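You operate a simulated robot arm through the tools that you are given. There is no shell and no other tool.

The job below is to be done with a simulated robot arm. You get a single attempt, and the scene is never put back.

## Task
Home the trial machine, then move both housings to the orange tray.
Fine: leave both clamps of the fixture open.
Where things are to end (x, y in the base frame): grey housing within 6 cm of [79, 49]; grey housing within 6 cm of [85, 55].
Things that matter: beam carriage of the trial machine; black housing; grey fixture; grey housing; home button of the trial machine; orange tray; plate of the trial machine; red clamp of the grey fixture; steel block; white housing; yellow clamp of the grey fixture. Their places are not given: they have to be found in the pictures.

Only the result counts: the job must be done as asked and must still hold three seconds after the hand-in. Knocking over, shifting, dropping, spilling or breaking anything else fails it.

## Robot
A 6-joint arm with a three-finger gripper, fixed in place. Base frame: the origin is at the foot of the arm, x ahead of it, y to its left, z up. Lengths are in cm, angles in rad, forces in N, time in s.
Its first joint turns from -2.897 to 2.897 rad. Payload 4.89 kg.
The tool frame sits at the grasp point between the pads (the TCP): z along the fingers, y along the line on which they close. The tips reach 3 cm beyond it. The gripper opens to 16.4 cm. The gripper's body begins 12.5 cm behind the TCP.
Orientation is that of the tool frame in the base frame, as a unit quaternion [x, y, z, w]. With the fingers straight down and closing along the base's y, the tool's x points along the base's -x, its y along +y and its z along -z.

## Interface
- The arm moves only by the tool servo_tool. Its argument "commands" is text: rows parted by semicolons, each of 7 numbers parted by spaces: the shift along the base's x, y, z in mm, then the turn, a rotation vector about the base's x, y, z in rad, then the gripper command, from -1 (fully open) to 1 (shut), values between in proportion. In form: x y z ax ay az fingers; .... A call has 1 to 20 rows; each row shifts and turns the commanded pose from where the row before left it. A row lasts 0.2 s, in which the tool goes at most 5 cm and 0.15 rad; a call with a longer step from one row to the next is refused whole, and so is a gripper value outside its range. Where a pose cannot be reached the arm comes as near as it can. A force on the tool above 40 N (or 10 N above the force at the start of the call, whichever is more), or a blocked arm, ends the call early, and 0.2 s more pass. The fingers move at their own pace (about 10.8 cm/s each) and stop on an object; they squeeze with about 32 N. The grip force told is the motor's: it shows also when the fingers shut on nothing. Time passes only in rows, and 0.2 s behind the last, so rows that do not move let the fingers close. The reply holds the time, the measured pose of the TCP, the force on the tool along the base axes, the opening and the grip force, in the units named above and with some noise, with the torque about the TCP (base axes, N m) and any sound that the robot's microphone picked up.
- Cameras (640 x 400 px; columns grow to the right, rows downward): "scene" is fixed at [39.13, -65.38, 153.11]; the picture's right is [0.94, -0.35, 0.00], its down [-0.17, -0.46, -0.87] and it looks along [0.31, 0.81, -0.49] (base axes); focal length 355 px, centre (320, 200). "wrist" rides on the gripper at [7.6, -0.2, -15.2] in the tool frame; the picture's right is [0.02, 1.00, 0.00], its down [-0.88, 0.02, -0.47] and it looks along [-0.47, 0.01, 0.88] (tool axes); focal length 247 px, centre (320, 200).
- grab_frame(camera): a new picture of that camera. It takes no simulated time.
- slide_trunk(by): slides the trunk up (or, below 0, down) by that many cm; the arm rides with it, the base frame stays. It gives what a move gives, with no picture.
- probe_pixels(camera, pixels): for up to 12 pixels [column, row] of the newest picture of that camera ("zoom" is the newest enlarged one), the place [x, y, z] in the base frame of the surface seen there, good to about 0.3 cm, but the place of the scene camera against the robot may be out by one fixed shift of up to 1.2 cm in any direction. It takes no simulated time.
- inspect(camera, box): a new picture of the part [left, top, right, bottom] of that camera's present view, enlarged. It takes no simulated time.
- job_done(): hands the job in; it is judged then, once.

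Leave the gripper open and the arm clear of the work at the hand-in unless told otherwise.

The tools are called by a JSON object that holds its "op" and its "data". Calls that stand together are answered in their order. servo_tool: Moves the arm, as the interface text tells. Its arguments: {"type":"object","properties":{"commands":{"type":"string"}},"required":["commands"]} The other tools are called the same way: slide_trunk (by) slides the trunk up or down; grab_frame (camera) takes a picture; probe_pixels (camera, pixels) gives the place of the surface under pixels of a picture; inspect (camera, box) takes an enlarged picture of a part of a camera's view; job_done () hands the job in.

At the start:

```text
t: 0.0
eef_pos: [60.36, 18.52, 108.79]
tcp_rot: [0.0, 1.0, 0.0, 0.0]
contact_force: [-0.7, -0.3, -0.1]
ft_torque: [0.02, 0.02, -0.03]
opening: 16.41
grasp_force: 0.1
trunk travel left (down, up): [-17.5, 21.5]
```

scene: 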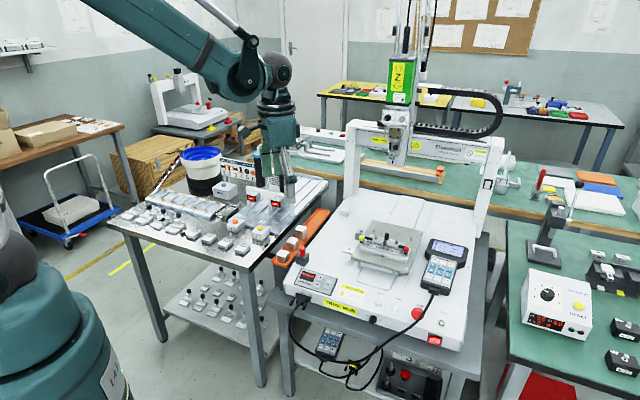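
wrist: 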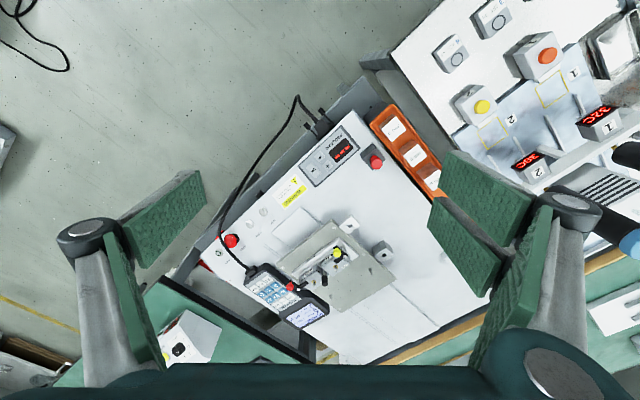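

I see the trial machine in the middle of the scene picture, with a fixture around (385,245) and an orange tray at about (300,240). I'll enlarge several parts to identify the details.

{"op": "inspect", "data": {"camera": "scene", "box": [270, 190, 480, 350]}}

{"op": "inspect", "data": {"camera": "scene", "box": [340, 210, 440, 280]}}

{"op": "inspect", "data": {"camera": "wrist", "box": [200, 80, 480, 340]}}

{"op": "inspect", "data": {"camera": "scene", "box": [330, 0, 560, 190]}}

```text
2.50 times, centred on (375, 270) of scene
```

zoom: 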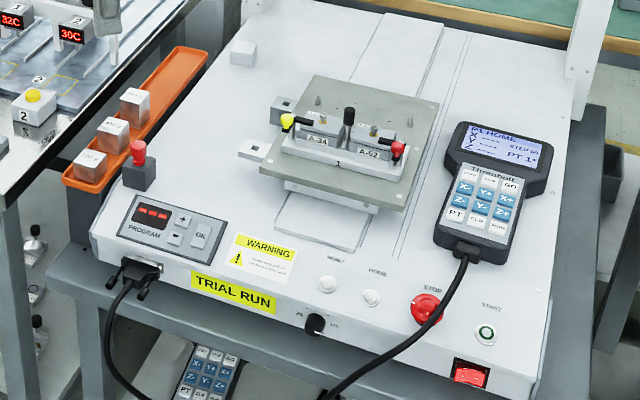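

```text
5.71 times, centred on (390, 245) of scene
```

zoom: 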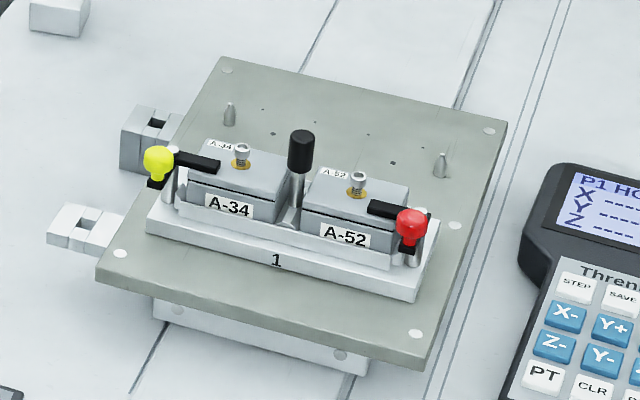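

```text
1.54 times, centred on (340, 210) of wrist
```

zoom: 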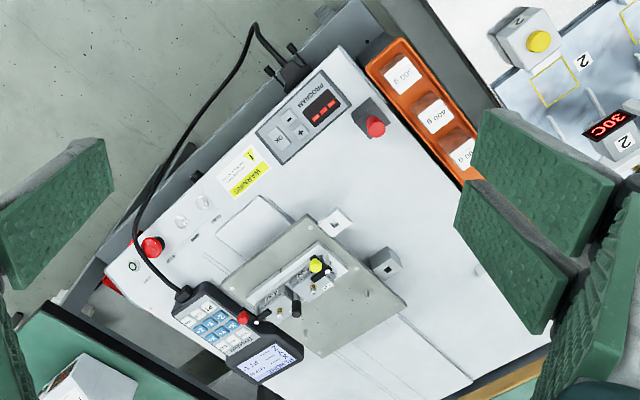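

```text
2.11 times, centred on (445, 95) of scene
```

zoom: 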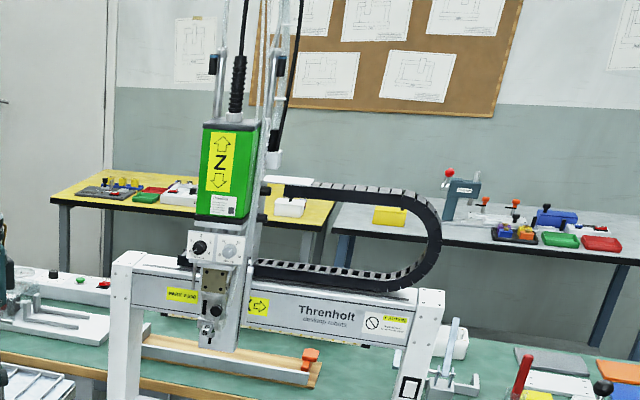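

The fixture "1" holds grey housings A-34 and A-52 under a yellow and a red clamp. The tray already holds three blocks. I'll enlarge the button row, the tray and the surroundings, and probe places.

{"op": "inspect", "data": {"camera": "scene", "box": [370, 285, 470, 350]}}

{"op": "probe_pixels", "data": {"camera": "zoom", "pixels": [[100, 100], [200, 140], [320, 200], [400, 300], [450, 310]]}}

{"op": "inspect", "data": {"camera": "scene", "box": [260, 190, 340, 280]}}

{"op": "probe_pixels", "data": {"camera": "scene", "pixels": [[378, 307], [395, 309], [325, 224], [290, 253], [300, 240], [310, 229], [318, 215], [282, 262], [398, 115], [325, 240], [350, 255]]}}

```text
6.15 times, centred on (420, 318) of scene
```

zoom: 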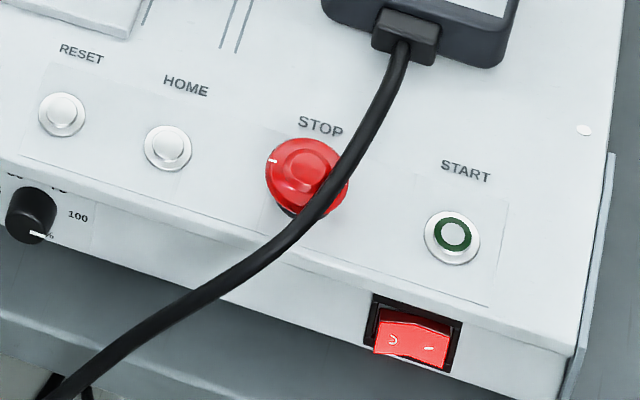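

```text
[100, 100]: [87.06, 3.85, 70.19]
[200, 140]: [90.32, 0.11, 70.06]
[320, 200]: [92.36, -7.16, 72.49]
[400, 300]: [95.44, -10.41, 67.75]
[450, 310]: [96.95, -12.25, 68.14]
```

```text
4.44 times, centred on (300, 235) of scene
```

zoom: 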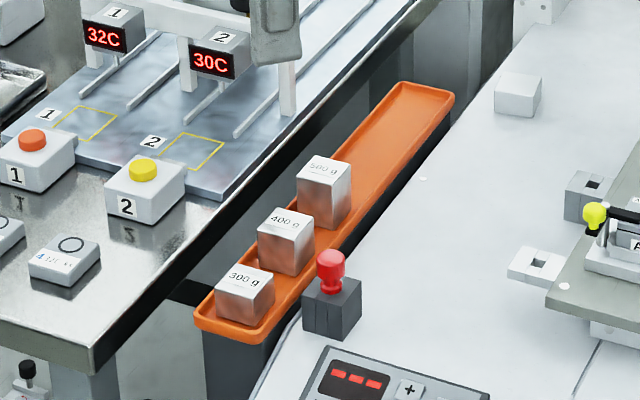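

```text
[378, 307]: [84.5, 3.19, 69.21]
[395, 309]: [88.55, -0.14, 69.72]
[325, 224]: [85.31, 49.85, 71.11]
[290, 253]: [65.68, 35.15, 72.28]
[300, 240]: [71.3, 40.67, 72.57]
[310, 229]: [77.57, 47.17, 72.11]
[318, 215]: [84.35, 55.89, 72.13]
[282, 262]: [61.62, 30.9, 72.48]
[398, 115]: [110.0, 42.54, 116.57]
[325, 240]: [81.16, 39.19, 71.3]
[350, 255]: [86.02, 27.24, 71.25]
```

HOME is the right of two white buttons (zoom 168,148). Free tray space is the far part (zoom ~380,140). Now I'll probe fixture details on a fresh enlarged view.

{"op": "inspect", "data": {"camera": "scene", "box": [355, 225, 415, 262]}}

```text
10.67 times, centred on (385, 244) of scene
```

zoom: 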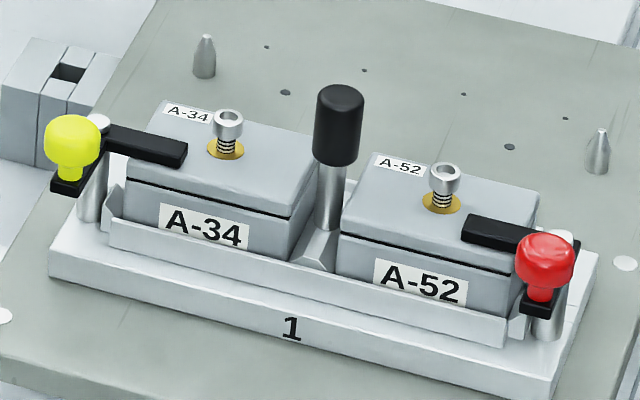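

{"op": "probe_pixels", "data": {"camera": "zoom", "pixels": [[72, 130], [101, 122], [180, 150], [228, 118], [290, 175], [160, 125], [340, 95], [445, 170], [470, 225], [545, 245], [566, 236], [520, 200]]}}

{"op": "probe_pixels", "data": {"camera": "zoom", "pixels": [[130, 175], [290, 208], [315, 145], [175, 112], [345, 225], [505, 262], [535, 195], [385, 160], [70, 270], [540, 370], [300, 340], [480, 120]]}}

```text
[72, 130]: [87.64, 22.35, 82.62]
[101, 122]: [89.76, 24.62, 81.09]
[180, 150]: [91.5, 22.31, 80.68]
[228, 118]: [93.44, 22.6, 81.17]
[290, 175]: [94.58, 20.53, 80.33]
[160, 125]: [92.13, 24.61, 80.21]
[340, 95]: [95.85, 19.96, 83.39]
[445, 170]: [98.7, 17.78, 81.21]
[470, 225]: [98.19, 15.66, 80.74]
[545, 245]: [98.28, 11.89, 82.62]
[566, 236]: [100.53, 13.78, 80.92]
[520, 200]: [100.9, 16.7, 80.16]
```

```text
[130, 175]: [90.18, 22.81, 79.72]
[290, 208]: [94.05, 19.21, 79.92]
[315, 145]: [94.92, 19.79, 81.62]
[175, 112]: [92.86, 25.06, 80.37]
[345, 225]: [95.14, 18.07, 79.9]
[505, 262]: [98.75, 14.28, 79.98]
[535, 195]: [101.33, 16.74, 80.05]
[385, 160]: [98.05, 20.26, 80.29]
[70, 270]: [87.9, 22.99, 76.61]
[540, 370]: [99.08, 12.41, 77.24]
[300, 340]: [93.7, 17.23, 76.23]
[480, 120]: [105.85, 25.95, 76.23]
```

The machine's axes lie 45° to the base; housings are about 5.3 × 3.6 cm. Next I'll cross-check with the wrist camera to find the scene camera's shift, and read the pendant.

{"op": "inspect", "data": {"camera": "wrist", "box": [220, 190, 300, 260]}}

{"op": "probe_pixels", "data": {"camera": "wrist", "pixels": [[249, 224], [262, 210], [231, 241], [338, 254], [290, 287], [334, 250], [375, 162], [395, 125], [415, 153], [437, 180]]}}

{"op": "inspect", "data": {"camera": "scene", "box": [415, 230, 475, 300]}}

{"op": "inspect", "data": {"camera": "scene", "box": [500, 180, 640, 390]}}

{"op": "inspect", "data": {"camera": "wrist", "box": [280, 230, 380, 310]}}

```text
5.71 times, centred on (260, 225) of wrist
```

zoom: 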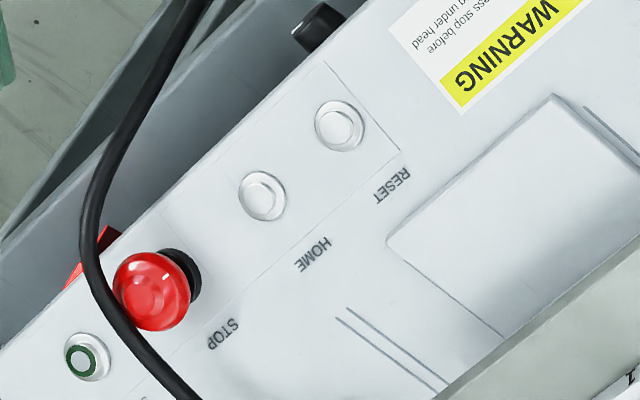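

```text
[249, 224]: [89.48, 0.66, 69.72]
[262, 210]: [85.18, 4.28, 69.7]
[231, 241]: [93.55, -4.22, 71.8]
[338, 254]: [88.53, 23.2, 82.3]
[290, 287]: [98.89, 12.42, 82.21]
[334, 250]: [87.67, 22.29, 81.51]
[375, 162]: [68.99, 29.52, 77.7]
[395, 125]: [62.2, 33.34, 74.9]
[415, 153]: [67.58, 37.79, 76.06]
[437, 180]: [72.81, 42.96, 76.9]
```

```text
5.71 times, centred on (445, 265) of scene
```

zoom: 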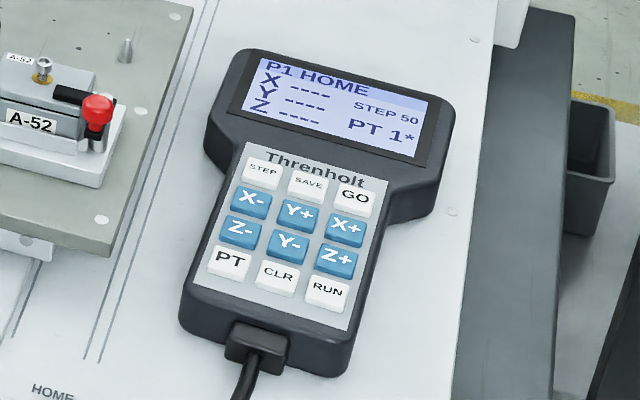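

```text
1.90 times, centred on (570, 285) of scene
```

zoom: 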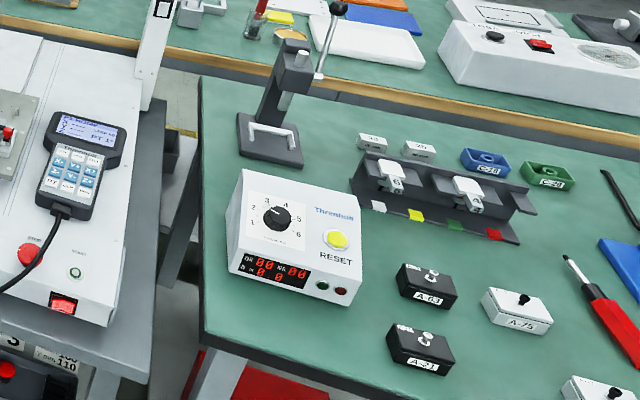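

```text
5.00 times, centred on (330, 270) of wrist
```

zoom: 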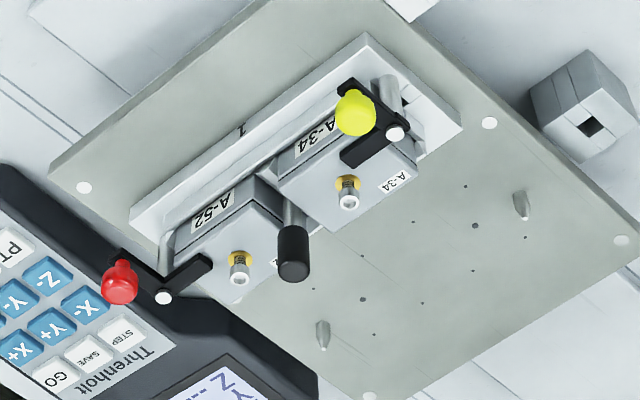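

Reading: wrist-camera places are about (+0.8, +0.7, -0.3) cm off the scene ones, and I trust the wrist ones. HOME is at about [89.4, 0.7, 69.7]. The clamps are L-levers pivoting on end posts. I'll go above HOME with the fingers shut, turned -45° to line up with the machine.

{"op": "servo_tool", "data": {"commands": "29 -17.8 -18.8 0 0 -0.1309 1; 29 -17.8 -18.8 0 0 -0.1309 1; 29 -17.8 -18.8 0 0 -0.1309 1; 29 -17.8 -18.8 0 0 -0.1309 1; 29 -17.8 -18.8 0 0 -0.1309 1; 29 -17.8 -18.8 0 0 -0.1309 1; 29 -17.8 -18.8 0 0 0 1; 29 -17.8 -18.8 0 0 0 1; 29 -17.8 -18.8 0 0 0 1; 29 -17.8 -18.8 0 0 0 1; 0 0 0 0 0 0 1"}}

{"op": "grab_frame", "data": {"camera": "wrist"}}

{"op": "grab_frame", "data": {"camera": "scene"}}

```text
t: 2.4
eef_pos: [89.35, 0.7, 89.98]
tcp_rot: [0.383, 0.924, 0.0, 0.0]
contact_force: [-0.5, 0.2, -0.1]
ft_torque: [-0.01, 0.11, -0.01]
opening: 0.0
grasp_force: 31.8
trunk travel left (down, up): [-17.5, 21.5]
```

```text
taken
```

wrist: 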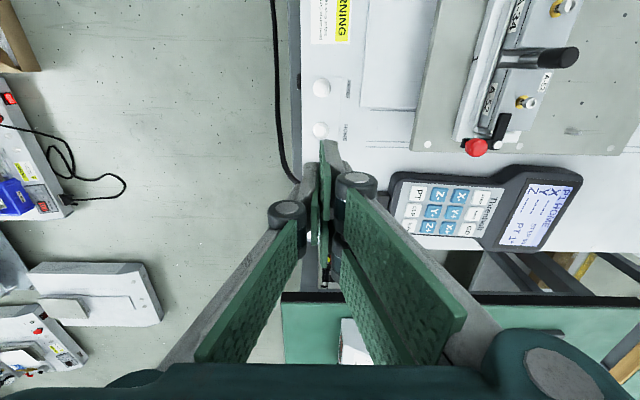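

```text
taken
```

scene: 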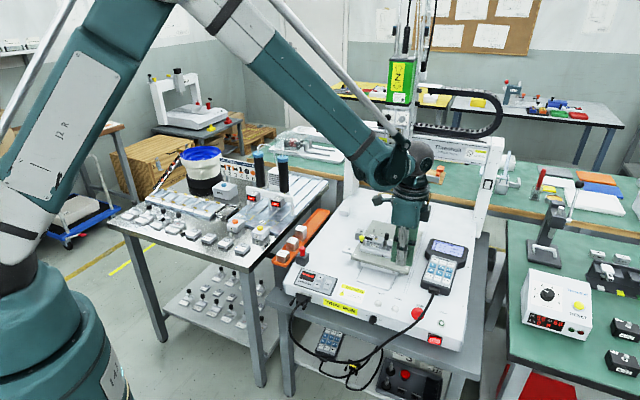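

HOME shows at wrist pixel (320,130). I'll enlarge and probe it exactly.

{"op": "inspect", "data": {"camera": "wrist", "box": [290, 70, 370, 150]}}

{"op": "probe_pixels", "data": {"camera": "wrist", "pixels": [[320, 130], [322, 87], [335, 130], [313, 130], [320, 122], [320, 137], [476, 148], [520, 102], [560, 58]]}}

```text
5.00 times, centred on (330, 110) of wrist
```

zoom: 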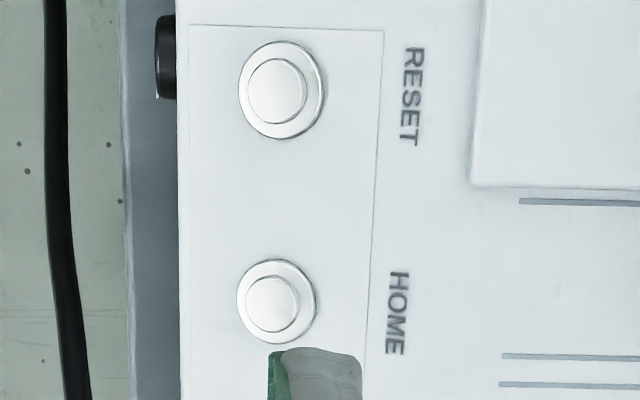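

```text
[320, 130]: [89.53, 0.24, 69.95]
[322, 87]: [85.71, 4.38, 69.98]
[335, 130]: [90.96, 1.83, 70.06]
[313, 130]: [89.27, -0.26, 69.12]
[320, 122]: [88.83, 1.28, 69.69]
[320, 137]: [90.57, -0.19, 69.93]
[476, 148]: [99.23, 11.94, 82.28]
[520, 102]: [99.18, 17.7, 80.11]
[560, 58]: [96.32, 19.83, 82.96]
```

HOME's cap centre is at [89.55, 0.25, 70.0]. I'll lower the closed tips to 1 cm above it.

{"op": "servo_tool", "data": {"commands": "2 -4.5 -40 0 0 0 1; 0 0 -40 0 0 0 1; 0 0 -40 0 0 0 1; 0 0 -30 0 0 0 1; 0 0 0 0 0 0 1"}}

{"op": "inspect", "data": {"camera": "scene", "box": [370, 270, 440, 330]}}

{"op": "inspect", "data": {"camera": "wrist", "box": [280, 80, 380, 160]}}

```text
t: 3.6
eef_pos: [89.36, 0.25, 74.93]
tcp_rot: [0.382, 0.924, 0.0, -0.001]
contact_force: [0.0, -0.1, -0.9]
ft_torque: [0.0, -0.01, -0.01]
opening: 0.02
grasp_force: 31.9
trunk travel left (down, up): [-17.5, 21.5]
```

```text
6.67 times, centred on (405, 300) of scene
```

zoom: 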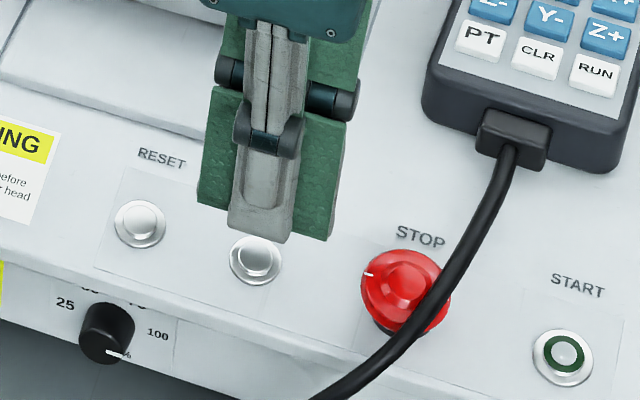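

```text
5.00 times, centred on (330, 120) of wrist
```

zoom: 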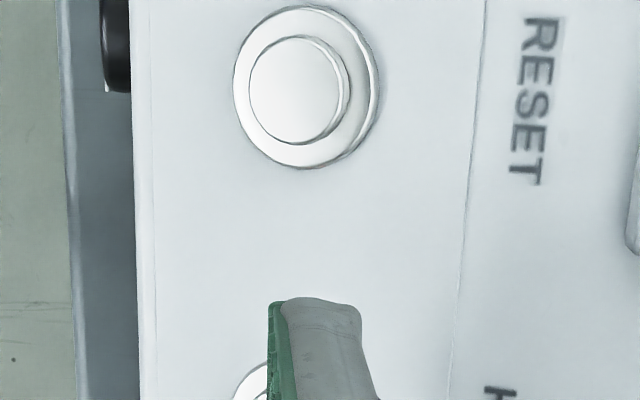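

The tips are right above HOME, about 2 cm up. I'll press: slowly down past contact, short hold, then straight back up.

{"op": "servo_tool", "data": {"commands": "1 0 -12 0 0 0 1; 0 0 -4 0 0 0 1; 0 0 -3 0 0 0 1; 0 0 -3 0 0 0 1; 0 0 -2 0 0 0 1; 0 0 0 0 0 0 1"}}

```text
t: 5.0
eef_pos: [89.64, 0.23, 72.63]
tcp_rot: [0.382, 0.924, 0.0, -0.001]
contact_force: [-0.3, 0.9, 2.1]
ft_torque: [0.01, 0.01, 0.01]
opening: 0.0
grasp_force: 31.5
trunk travel left (down, up): [-17.5, 21.5]
```

There is only 2 N at z 72.6, so the button is just being touched. I'll check the view and press a bit further.

{"op": "servo_tool", "data": {"commands": "0 0 -2 0 0 0 1; 0 0 -2 0 0 0 1; 0 0 0 0 0 0 1"}}

{"op": "inspect", "data": {"camera": "scene", "box": [350, 230, 480, 330]}}

{"op": "grab_frame", "data": {"camera": "scene"}}

```text
t: 5.8
eef_pos: [89.54, 0.33, 72.28]
tcp_rot: [0.383, 0.924, 0.0, -0.001]
contact_force: [0.2, -0.7, 12.8]
ft_torque: [0.05, -0.05, -0.01]
opening: 0.01
grasp_force: 32.0
trunk travel left (down, up): [-17.5, 21.5]
heard: click
```

```text
4.00 times, centred on (415, 280) of scene
```

zoom: 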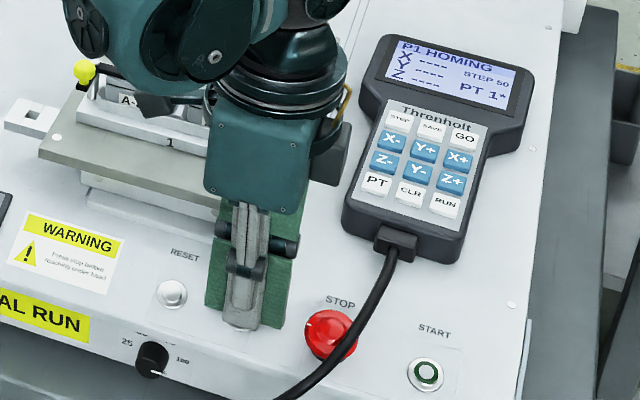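

```text
taken
```

scene: 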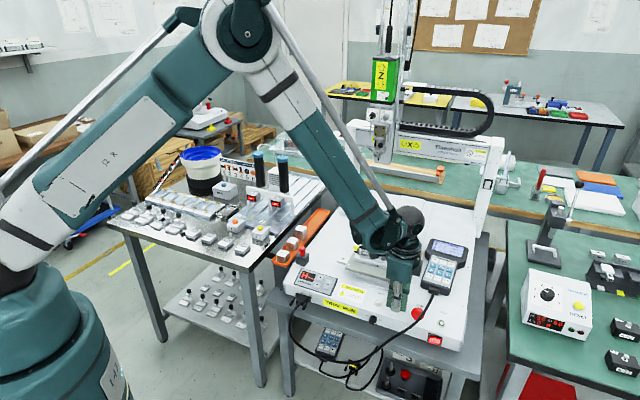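

A click, and the pendant reads "P1 HOMING", with the carriage already moving. I'll lift away quickly.

{"op": "servo_tool", "data": {"commands": "0 0 45 0 0 0 1; 0 0 45 0 0 0 1; -20 -10 40 0 0 0 1; -30 -10 35 0 0 0 1; -30 -10 35 0 0 0 1; -30 -10 35 0 0 0 1; 0 0 0 0 0 0 1; 0 0 0 0 0 0 1; 0 0 0 0 0 0 1; 0 0 0 0 0 0 1"}}

{"op": "grab_frame", "data": {"camera": "scene"}}

{"op": "inspect", "data": {"camera": "scene", "box": [330, 180, 480, 320]}}

```text
t: 8.0
eef_pos: [78.51, -3.74, 95.76]
tcp_rot: [0.383, 0.924, 0.0, -0.001]
contact_force: [0.6, 1.1, 0.5]
ft_torque: [0.02, 0.04, 0.01]
opening: 0.0
grasp_force: 31.6
trunk travel left (down, up): [-17.5, 21.5]
```

```text
taken
```

scene: 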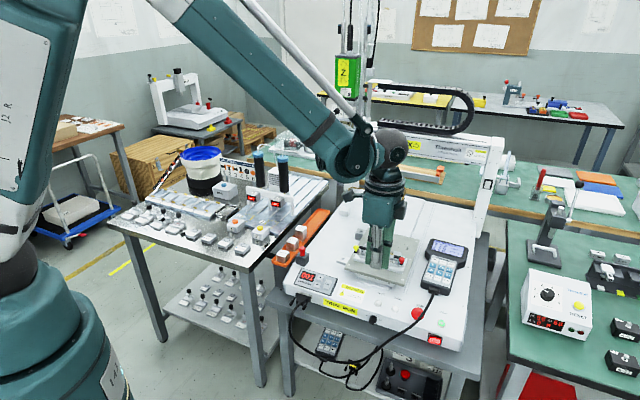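

```text
2.86 times, centred on (405, 250) of scene
```

zoom: 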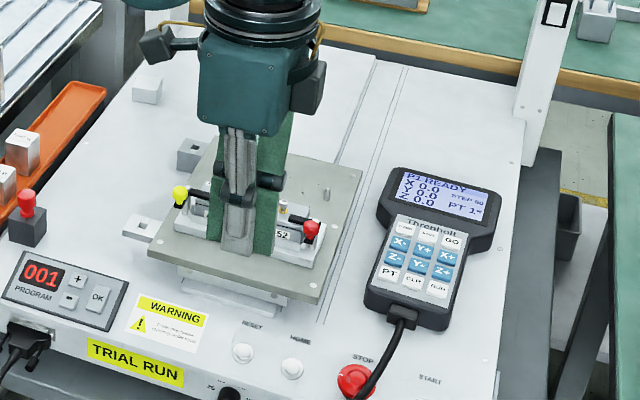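

The pendant reads "P1 READY, X 0.0 Y 0.0 Z 0.0": the machine is homed. I'll back off and open the gripper to view the fixture and carriage freely.

{"op": "servo_tool", "data": {"commands": "-25 20 20 0 0 0 -1; -25 20 20 0 0 0 -1; -25 20 20 0 0 0 -1; -25 20 20 0 0 0 -1; 0 0 0 0 0 0 -1; 0 0 0 0 0 0 -1"}}

{"op": "grab_frame", "data": {"camera": "wrist"}}

{"op": "grab_frame", "data": {"camera": "scene"}}

{"op": "inspect", "data": {"camera": "scene", "box": [345, 220, 415, 270]}}

```text
t: 9.4
eef_pos: [68.57, 4.24, 103.87]
tcp_rot: [0.383, 0.924, -0.001, 0.0]
contact_force: [-0.2, -0.2, 0.7]
ft_torque: [-0.03, -0.1, 0.03]
opening: 16.4
grasp_force: 0.2
trunk travel left (down, up): [-17.5, 21.5]
```

```text
taken
```

wrist: 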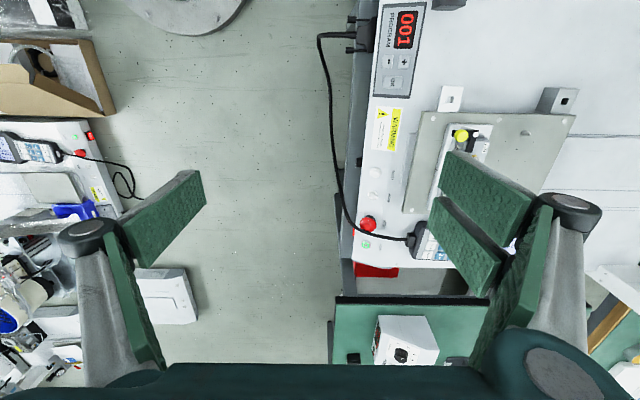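

```text
taken
```

scene: 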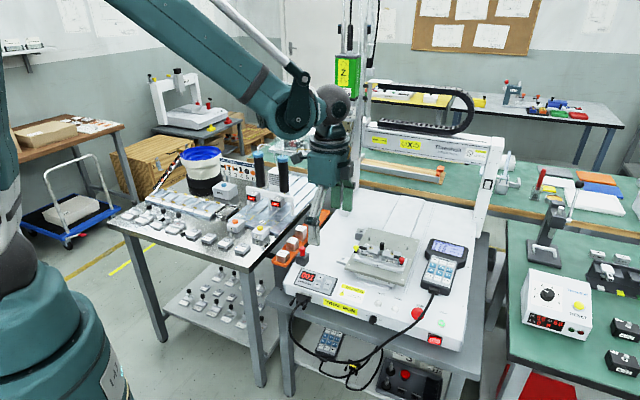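

```text
8.00 times, centred on (380, 245) of scene
```

zoom: 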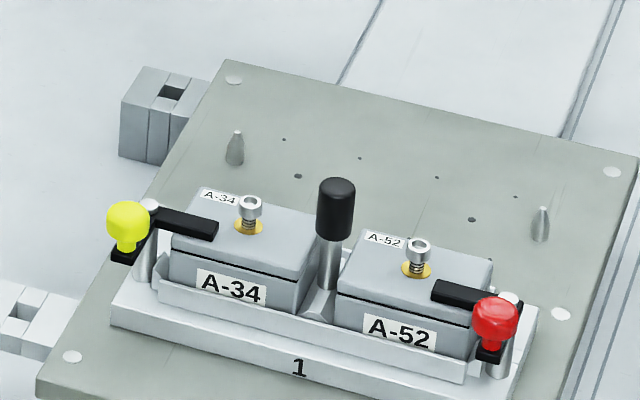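

{"op": "probe_pixels", "data": {"camera": "zoom", "pixels": [[127, 212], [150, 205], [213, 228], [300, 270], [310, 215], [172, 235], [205, 190], [336, 195], [340, 280], [472, 320], [508, 298], [494, 310]]}}

{"op": "probe_pixels", "data": {"camera": "wrist", "pixels": [[460, 134], [473, 132], [526, 131], [452, 98], [558, 99], [425, 118], [568, 120]]}}

{"op": "probe_pixels", "data": {"camera": "scene", "pixels": [[345, 80], [430, 145], [370, 145], [487, 190], [322, 210], [331, 209], [315, 225], [352, 195], [349, 45], [345, 100]]}}

{"op": "inspect", "data": {"camera": "scene", "box": [280, 130, 400, 280]}}

```text
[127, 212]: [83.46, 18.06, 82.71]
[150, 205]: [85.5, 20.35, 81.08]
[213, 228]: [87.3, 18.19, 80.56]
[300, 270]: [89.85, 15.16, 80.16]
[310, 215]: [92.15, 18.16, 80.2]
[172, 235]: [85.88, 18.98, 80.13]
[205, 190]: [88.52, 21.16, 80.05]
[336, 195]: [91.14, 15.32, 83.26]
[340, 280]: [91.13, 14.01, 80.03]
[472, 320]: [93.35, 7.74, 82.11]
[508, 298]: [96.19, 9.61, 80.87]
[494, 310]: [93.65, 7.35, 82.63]
```

```text
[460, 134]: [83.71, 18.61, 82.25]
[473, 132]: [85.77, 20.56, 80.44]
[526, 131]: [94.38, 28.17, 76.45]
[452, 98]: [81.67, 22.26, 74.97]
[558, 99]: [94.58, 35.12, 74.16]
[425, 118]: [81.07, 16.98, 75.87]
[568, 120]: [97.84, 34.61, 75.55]
```

```text
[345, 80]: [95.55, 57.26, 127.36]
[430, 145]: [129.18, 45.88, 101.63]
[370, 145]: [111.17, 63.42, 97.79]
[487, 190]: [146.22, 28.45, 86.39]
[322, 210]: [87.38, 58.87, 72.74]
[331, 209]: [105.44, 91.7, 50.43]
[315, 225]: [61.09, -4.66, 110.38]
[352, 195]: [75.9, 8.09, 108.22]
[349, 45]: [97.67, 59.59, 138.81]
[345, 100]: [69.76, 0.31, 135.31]
```

```text
2.67 times, centred on (340, 205) of scene
```

zoom: 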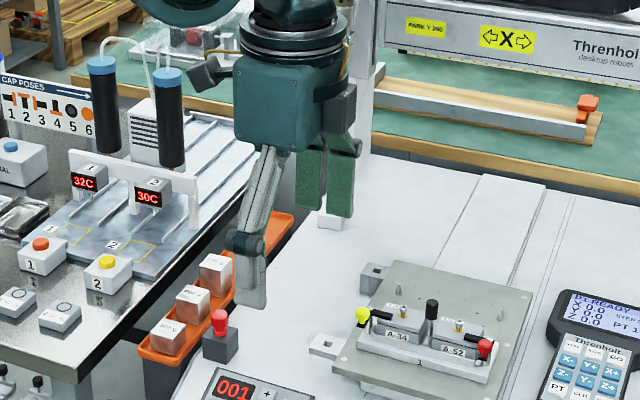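

The plate moved 6 cm forward, so the housings are well in reach. Yellow knob is now at [83.7, 18.6, 82.3] with its pivot at [85.8, 20.6]. I'll turn the tool +90° and hover over the fixture for a close wrist view.

{"op": "servo_tool", "data": {"commands": "18.7 8.6 -5.75 0 0 0.1309 -1; 18.7 8.6 -5.75 0 0 0.1309 -1; 18.7 8.6 -5.75 0 0 0.1309 -1; 18.7 8.6 -5.75 0 0 0.1309 -1; 18.7 8.6 -5.75 0 0 0.1309 -1; 18.7 8.6 -5.75 0 0 0.1309 -1; 18.7 8.6 -5.75 0 0 0.1309 -1; 18.7 8.6 -5.75 0 0 0.1309 -1; 18.7 8.6 -5.75 0 0 0.1309 -1; 18.7 8.6 -5.75 0 0 0.1309 -1; 18.7 8.6 -5.75 0 0 0.1309 -1; 18.7 8.6 -5.75 0 0 0.1309 -1; 0 0 0 0 0 0 -1"}}

{"op": "grab_frame", "data": {"camera": "wrist"}}

{"op": "inspect", "data": {"camera": "wrist", "box": [230, 90, 410, 200]}}

```text
t: 12.2
eef_pos: [91.06, 14.59, 96.83]
tcp_rot: [-0.383, 0.924, 0.0, 0.001]
contact_force: [0.7, 1.1, 0.0]
ft_torque: [-0.01, 0.05, -0.02]
opening: 16.4
grasp_force: 0.1
trunk travel left (down, up): [-17.5, 21.5]
```

```text
taken
```

wrist: 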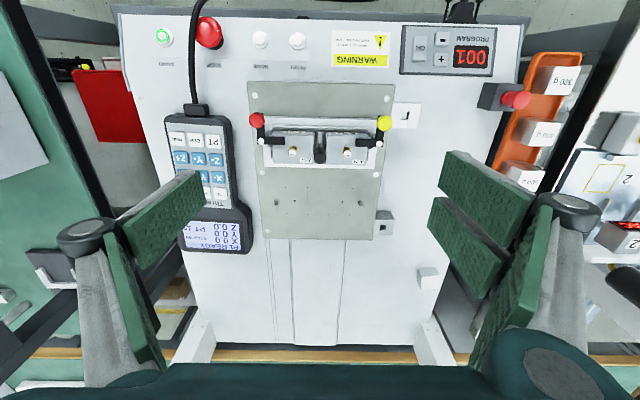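

```text
3.56 times, centred on (320, 145) of wrist
```

zoom: 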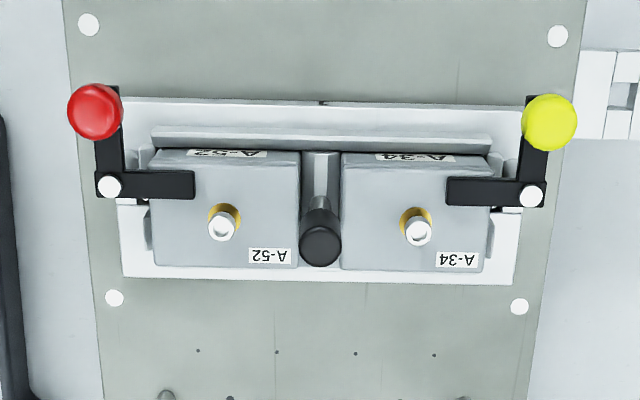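

A clear view: the arm of each clamp lies over its housing, and the knobs stand at the outer front. I'll probe precisely.

{"op": "probe_pixels", "data": {"camera": "zoom", "pixels": [[550, 120], [531, 196], [455, 190], [418, 230], [345, 265], [485, 260], [487, 160], [350, 160], [320, 240], [320, 103], [320, 135], [320, 150]]}}

{"op": "probe_pixels", "data": {"camera": "zoom", "pixels": [[95, 110], [110, 186], [188, 186], [224, 226], [297, 260], [158, 260], [155, 160], [295, 160], [535, 160], [108, 150], [500, 240], [400, 275]]}}

{"op": "probe_pixels", "data": {"camera": "wrist", "pixels": [[558, 80], [538, 131], [520, 176], [508, 150], [530, 100], [493, 165], [570, 60], [514, 100], [498, 190]]}}

```text
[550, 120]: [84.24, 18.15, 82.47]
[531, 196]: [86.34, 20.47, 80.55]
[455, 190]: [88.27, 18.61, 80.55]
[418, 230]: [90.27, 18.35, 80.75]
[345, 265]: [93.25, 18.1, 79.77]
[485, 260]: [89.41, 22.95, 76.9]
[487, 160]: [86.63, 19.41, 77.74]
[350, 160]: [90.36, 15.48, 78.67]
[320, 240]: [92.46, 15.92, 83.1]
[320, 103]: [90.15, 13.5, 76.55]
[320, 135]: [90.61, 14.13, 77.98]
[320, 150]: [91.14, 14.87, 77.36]
```

```text
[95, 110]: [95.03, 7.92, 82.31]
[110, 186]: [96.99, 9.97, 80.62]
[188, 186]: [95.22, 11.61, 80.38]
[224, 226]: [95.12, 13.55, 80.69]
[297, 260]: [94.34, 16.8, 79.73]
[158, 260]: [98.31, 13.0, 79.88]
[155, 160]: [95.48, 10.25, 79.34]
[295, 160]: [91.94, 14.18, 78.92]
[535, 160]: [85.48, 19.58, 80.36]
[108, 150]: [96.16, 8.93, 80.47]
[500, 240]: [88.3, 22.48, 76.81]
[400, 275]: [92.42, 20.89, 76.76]
```

```text
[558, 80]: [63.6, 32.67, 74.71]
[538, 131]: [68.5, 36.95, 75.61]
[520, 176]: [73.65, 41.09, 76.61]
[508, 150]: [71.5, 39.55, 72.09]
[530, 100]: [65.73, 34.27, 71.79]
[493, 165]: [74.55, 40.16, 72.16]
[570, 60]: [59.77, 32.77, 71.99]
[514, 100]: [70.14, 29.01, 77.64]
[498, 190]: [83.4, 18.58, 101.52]
```

Yellow knob [84.2, 18.2, 82.5], pivot [86.3, 20.5]; red knob [95.0, 7.9], pivot [97.0, 10.0]. The knobs must swing outward, so the arms turn to the front. I'll shut the fingers and place the tips just inside (machine-right of) the yellow knob, at z ≈ 80.8.

{"op": "servo_tool", "data": {"commands": "-26.4 7.3 -20 0 0 0 1; -26.4 7.3 -20 0 0 0 1; 0 0 -30 0 0 0 1; 0 0 -30 0 0 0 1; 0 0 -20 0 0 0 1; 0 0 0 0 0 0 1; 0 0 0 0 0 0 1"}}

{"op": "inspect", "data": {"camera": "wrist", "box": [250, 80, 450, 220]}}

{"op": "inspect", "data": {"camera": "scene", "box": [340, 215, 420, 275]}}

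```text
t: 13.8
eef_pos: [85.74, 16.14, 84.94]
tcp_rot: [-0.382, 0.924, 0.0, 0.0]
contact_force: [0.3, -0.1, 0.3]
ft_torque: [-0.03, 0.03, 0.02]
opening: 0.0
grasp_force: 32.3
trunk travel left (down, up): [-17.5, 21.5]
```

```text
2.86 times, centred on (350, 150) of wrist
```

zoom: 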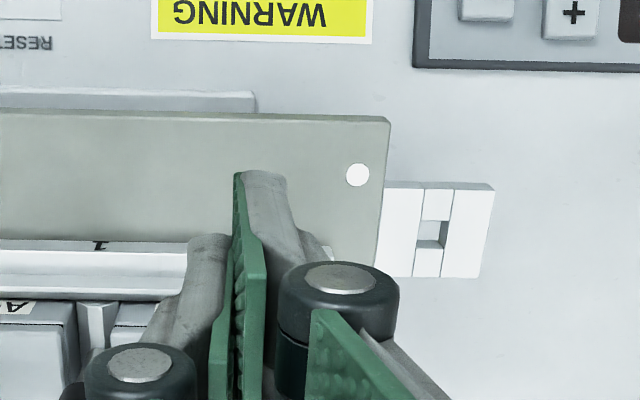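

```text
6.67 times, centred on (380, 245) of scene
```

zoom: 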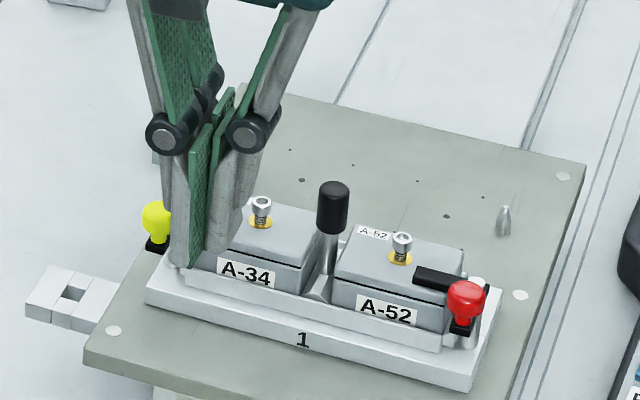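

The tips stand next to the knob, about 0.7 cm inside it. I'll lower 1 cm and push gently outward (direction [-0.707, 0.707]) in small steps.

{"op": "servo_tool", "data": {"commands": "0 0 -6 0 0 0 1; 0 0 -5 0 0 0 1; -2.83 2.83 0 0 0 0 1; -2.83 2.83 0 0 0 0 1; -2.83 2.83 0 0 0 0 1; 0 0 0 0 0 0 1"}}

{"op": "inspect", "data": {"camera": "scene", "box": [340, 215, 420, 275]}}

```text
t: 15.2
eef_pos: [84.85, 16.98, 83.72]
tcp_rot: [-0.383, 0.924, 0.0, 0.0]
contact_force: [0.0, -1.0, 0.2]
ft_torque: [0.03, 0.05, -0.03]
opening: 0.0
grasp_force: 32.3
trunk travel left (down, up): [-17.5, 21.5]
```

```text
6.67 times, centred on (380, 245) of scene
```

zoom: 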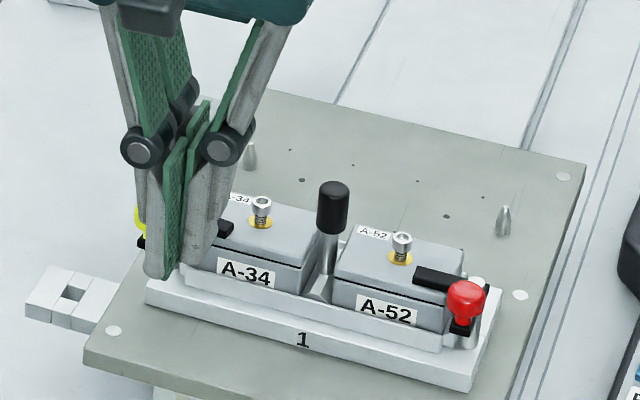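

Force is nearly zero; contact is only starting. I'll push on outward in steps.

{"op": "servo_tool", "data": {"commands": "-2.83 2.83 0 0 0 0 1; -2.83 2.83 0 0 0 0 1; -2.83 2.83 0 0 0 0 1; -2.83 2.83 0 0 0 0 1; 0 0 0 0 0 0 1"}}

{"op": "inspect", "data": {"camera": "scene", "box": [340, 215, 420, 275]}}

{"op": "inspect", "data": {"camera": "wrist", "box": [250, 80, 450, 220]}}

```text
t: 16.4
eef_pos: [83.8, 18.1, 83.68]
tcp_rot: [-0.382, 0.924, 0.0, 0.0]
contact_force: [-0.2, -0.4, -0.2]
ft_torque: [-0.02, -0.01, 0.03]
opening: 0.0
grasp_force: 31.7
trunk travel left (down, up): [-17.5, 21.5]
```

```text
6.67 times, centred on (380, 245) of scene
```

zoom: 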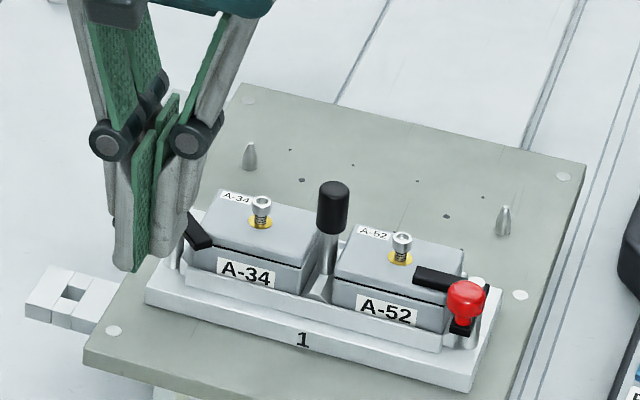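

```text
2.86 times, centred on (350, 150) of wrist
```

zoom: 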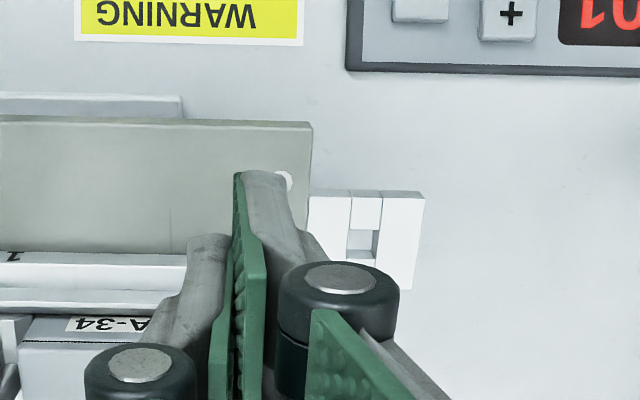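

The yellow clamp is swinging: its arm now points to the front-right (zoom 198,230), with no resistance. I'll finish the arc: outward and slightly back.

{"op": "servo_tool", "data": {"commands": "-2.83 2.83 0 0 0 0 1; -2.83 2.83 0 0 0 0 1; -1.4 4.2 0 0 0 0 1; -1.0 4.0 0 0 0 0 1; 0 4.2 0 0 0 0 1; 0 0 0 0 0 0 1"}}

{"op": "inspect", "data": {"camera": "scene", "box": [340, 215, 420, 275]}}

```text
t: 17.5
eef_pos: [83.13, 19.11, 83.68]
tcp_rot: [-0.381, 0.925, -0.002, 0.0]
contact_force: [-0.5, -15.3, -0.1]
ft_torque: [-0.22, 0.0, -0.22]
opening: 0.01
grasp_force: 31.5
trunk travel left (down, up): [-17.5, 21.5]
stopped in row 5: the force on the tool passed its limit at 46 N (the readings are from after the stop); the commanded pose is now the measured one
```

```text
6.67 times, centred on (380, 245) of scene
```

zoom: 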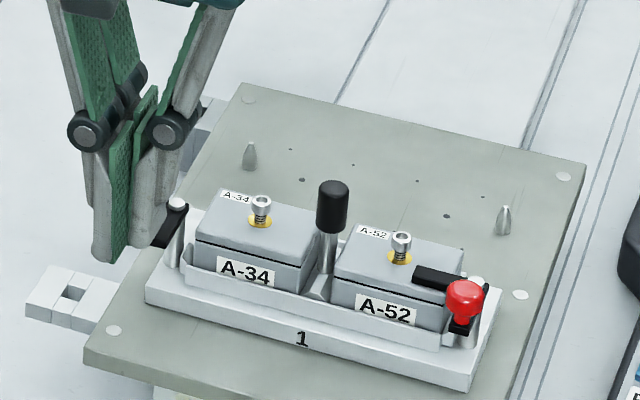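

The yellow clamp reached its stop, with the arm now pointing to the front. I'll lift straight out and check.

{"op": "servo_tool", "data": {"commands": "1 -2 5 0 0 0 1; 0 0 20 0 0 0 1; 0 0 40 0 0 0 1; 0 0 45 0 0 0 1; 18 -10 0 0 0 0 1; 18 -10 0 0 0 0 1; 18 -10 0 0 0 0 1; 0 0 0 0 0 0 1"}}

{"op": "inspect", "data": {"camera": "wrist", "box": [220, 80, 420, 220]}}

{"op": "grab_frame", "data": {"camera": "wrist"}}

{"op": "inspect", "data": {"camera": "scene", "box": [345, 220, 415, 270]}}

```text
t: 19.3
eef_pos: [88.6, 15.92, 94.64]
tcp_rot: [-0.381, 0.925, -0.003, 0.0]
contact_force: [1.5, 0.1, -0.2]
ft_torque: [0.0, 0.04, 0.0]
opening: 0.0
grasp_force: 31.9
trunk travel left (down, up): [-17.5, 21.5]
```

```text
2.86 times, centred on (320, 150) of wrist
```

zoom: 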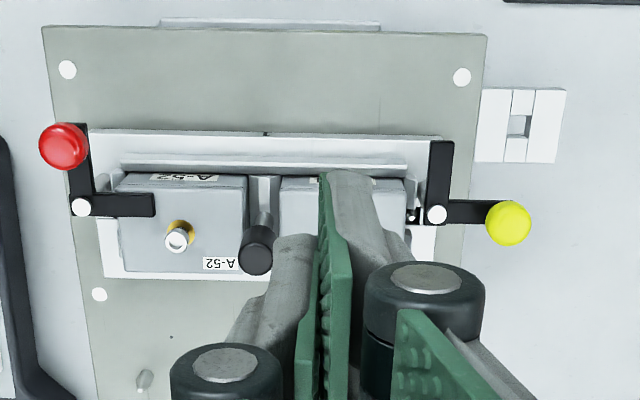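

```text
taken
```

wrist: 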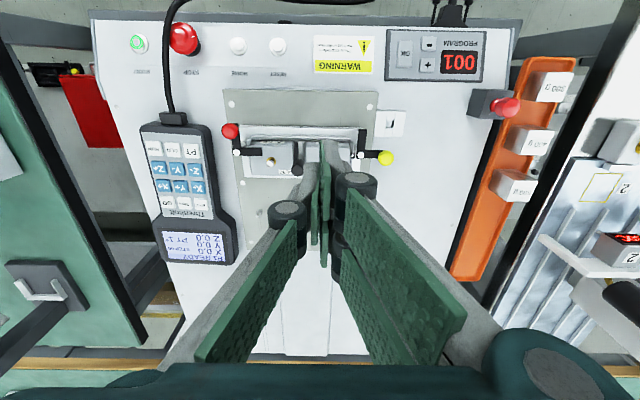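

```text
8.00 times, centred on (380, 245) of scene
```

zoom: 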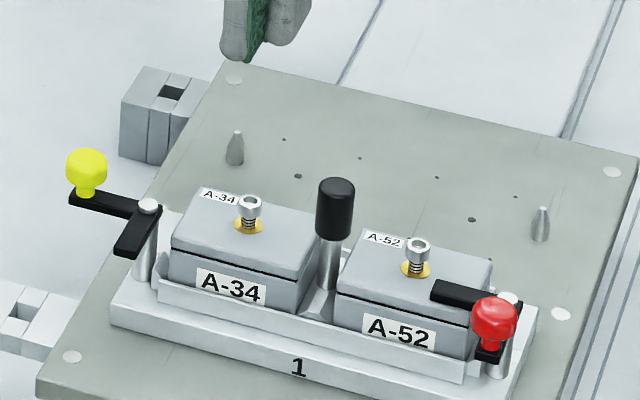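

The yellow clamp stands fully open at 90° and the fixture hasn't moved. The red one mirrors it: tips go just inside the red knob (target R side), then push outward to machine-right.

{"op": "servo_tool", "data": {"commands": "20.9 -34.3 0 0 0 0 1; 20.9 -34.3 0 0 0 0 1; 0 0 -40 0 0 0 1; 0 0 -40 0 0 0 1; 0 0 -19 0 0 0 1; 0 0 0 0 0 0 1"}}

{"op": "inspect", "data": {"camera": "scene", "box": [345, 220, 415, 270]}}

```text
t: 20.7
eef_pos: [92.78, 9.17, 84.71]
tcp_rot: [-0.381, 0.925, -0.002, 0.0]
contact_force: [-0.3, -0.1, 0.8]
ft_torque: [0.01, 0.0, 0.0]
opening: 0.02
grasp_force: 31.7
trunk travel left (down, up): [-17.5, 21.5]
```

```text
8.00 times, centred on (380, 245) of scene
```

zoom: 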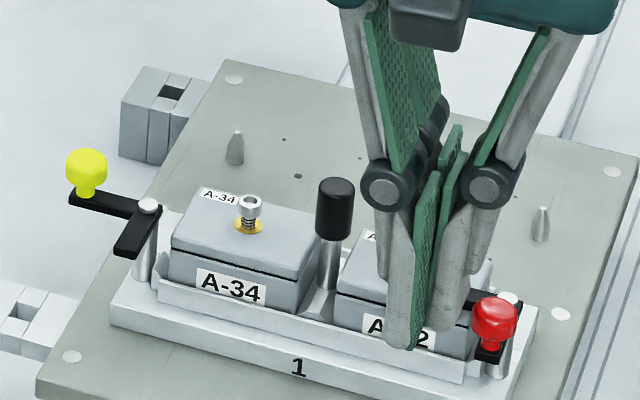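

The tips sit to the left of the red knob. I'll lower 1 cm and push in direction [0.707, -0.707].

{"op": "servo_tool", "data": {"commands": "0 0 -5 0 0 0 1; 0 0 -5 0 0 0 1; 2.83 -2.83 0 0 0 0 1; 2.83 -2.83 0 0 0 0 1; 2.83 -2.83 0 0 0 0 1; 2.83 -2.83 0 0 0 0 1; 2.83 -2.83 0 0 0 0 1; 2.83 -2.83 0 0 0 0 1; 2.83 -2.83 0 0 0 0 1; 0 0 0 0 0 0 1"}}

{"op": "inspect", "data": {"camera": "scene", "box": [345, 220, 415, 270]}}

```text
t: 22.9
eef_pos: [94.73, 7.1, 83.72]
tcp_rot: [-0.382, 0.924, -0.002, 0.0]
contact_force: [-0.2, 0.2, -0.1]
ft_torque: [-0.01, -0.02, 0.0]
opening: 0.0
grasp_force: 32.0
trunk travel left (down, up): [-17.5, 21.5]
```

```text
8.00 times, centred on (380, 245) of scene
```

zoom: 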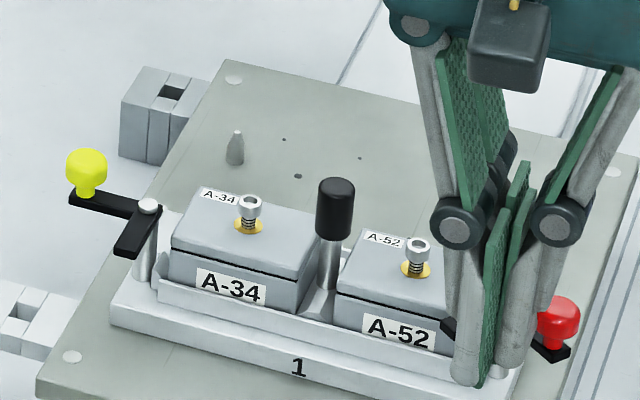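

The red clamp swings too. A little further outward, gently.

{"op": "servo_tool", "data": {"commands": "2.0 -2.0 0 0 0 0 1; 2.0 -2.0 0 0 0 0 1; 2.0 -2.0 0 0 0 0 1; 2.6 -1.2 0 0 0 0 1; 0 0 0 0 0 0 1"}}

{"op": "inspect", "data": {"camera": "scene", "box": [345, 220, 415, 270]}}

```text
t: 24.1
eef_pos: [95.56, 6.49, 83.72]
tcp_rot: [-0.381, 0.925, -0.002, 0.0]
contact_force: [0.1, 0.4, -0.6]
ft_torque: [-0.01, -0.02, 0.02]
opening: 0.01
grasp_force: 32.0
trunk travel left (down, up): [-17.5, 21.5]
```

```text
8.00 times, centred on (380, 245) of scene
```

zoom: 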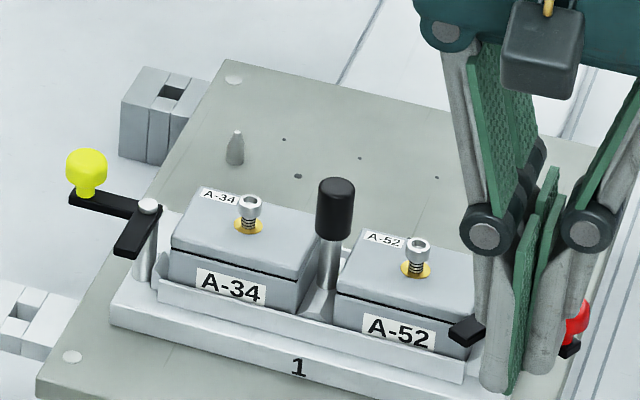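

I'll lift out and look at how far it opened.

{"op": "servo_tool", "data": {"commands": "-0.7 0 5 0 0 0 1; 0 0 25 0 0 0 1; 0 0 45 0 0 0 1; -15 -15 45 0 0 0 1; -25 -25 0 0 0 0 1; 0 0 0 0 0 0 1"}}

{"op": "inspect", "data": {"camera": "scene", "box": [345, 220, 415, 270]}}

{"op": "grab_frame", "data": {"camera": "wrist"}}

```text
t: 25.5
eef_pos: [91.35, 2.36, 95.78]
tcp_rot: [-0.381, 0.925, -0.001, -0.001]
contact_force: [0.1, 0.6, 1.1]
ft_torque: [-0.01, -0.1, 0.01]
opening: 0.0
grasp_force: 32.1
trunk travel left (down, up): [-17.5, 21.5]
```

```text
8.00 times, centred on (380, 245) of scene
```

zoom: 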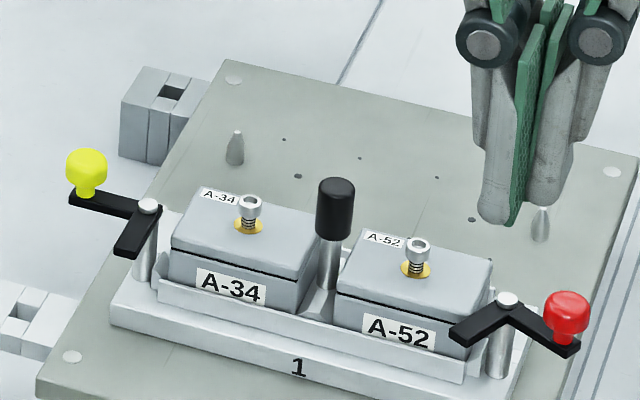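

```text
taken
```

wrist: 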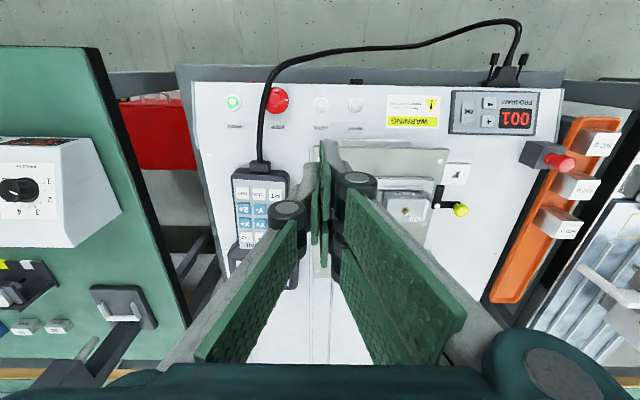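

Red is about 60° open. I'll push the knob back (+x+y) from the front to finish the swing.

{"op": "servo_tool", "data": {"commands": "33.3 13.9 -10 0 0 0 1; 0 0 -40 0 0 0 1; 0 0 -40 0 0 0 1; 0 0 -31 0 0 0 1; 0 0 0 0 0 0 1; 2.8 2.8 0 0 0 0 1; 2.8 2.8 0 0 0 0 1; 2.8 2.8 0 0 0 0 1; 0 0 0 0 0 0 1"}}

{"op": "inspect", "data": {"camera": "scene", "box": [355, 220, 425, 270]}}

```text
t: 27.5
eef_pos: [95.68, 4.57, 83.8]
tcp_rot: [-0.381, 0.924, -0.002, -0.001]
contact_force: [-0.7, -0.1, -1.2]
ft_torque: [0.05, 0.0, 0.01]
opening: 0.0
grasp_force: 32.2
trunk travel left (down, up): [-17.5, 21.5]
```

```text
8.00 times, centred on (390, 245) of scene
```

zoom: 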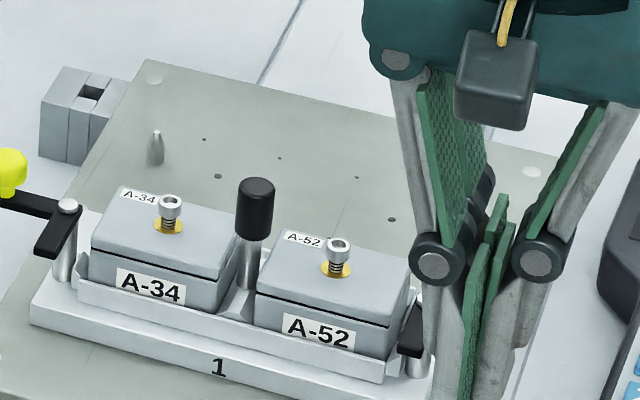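

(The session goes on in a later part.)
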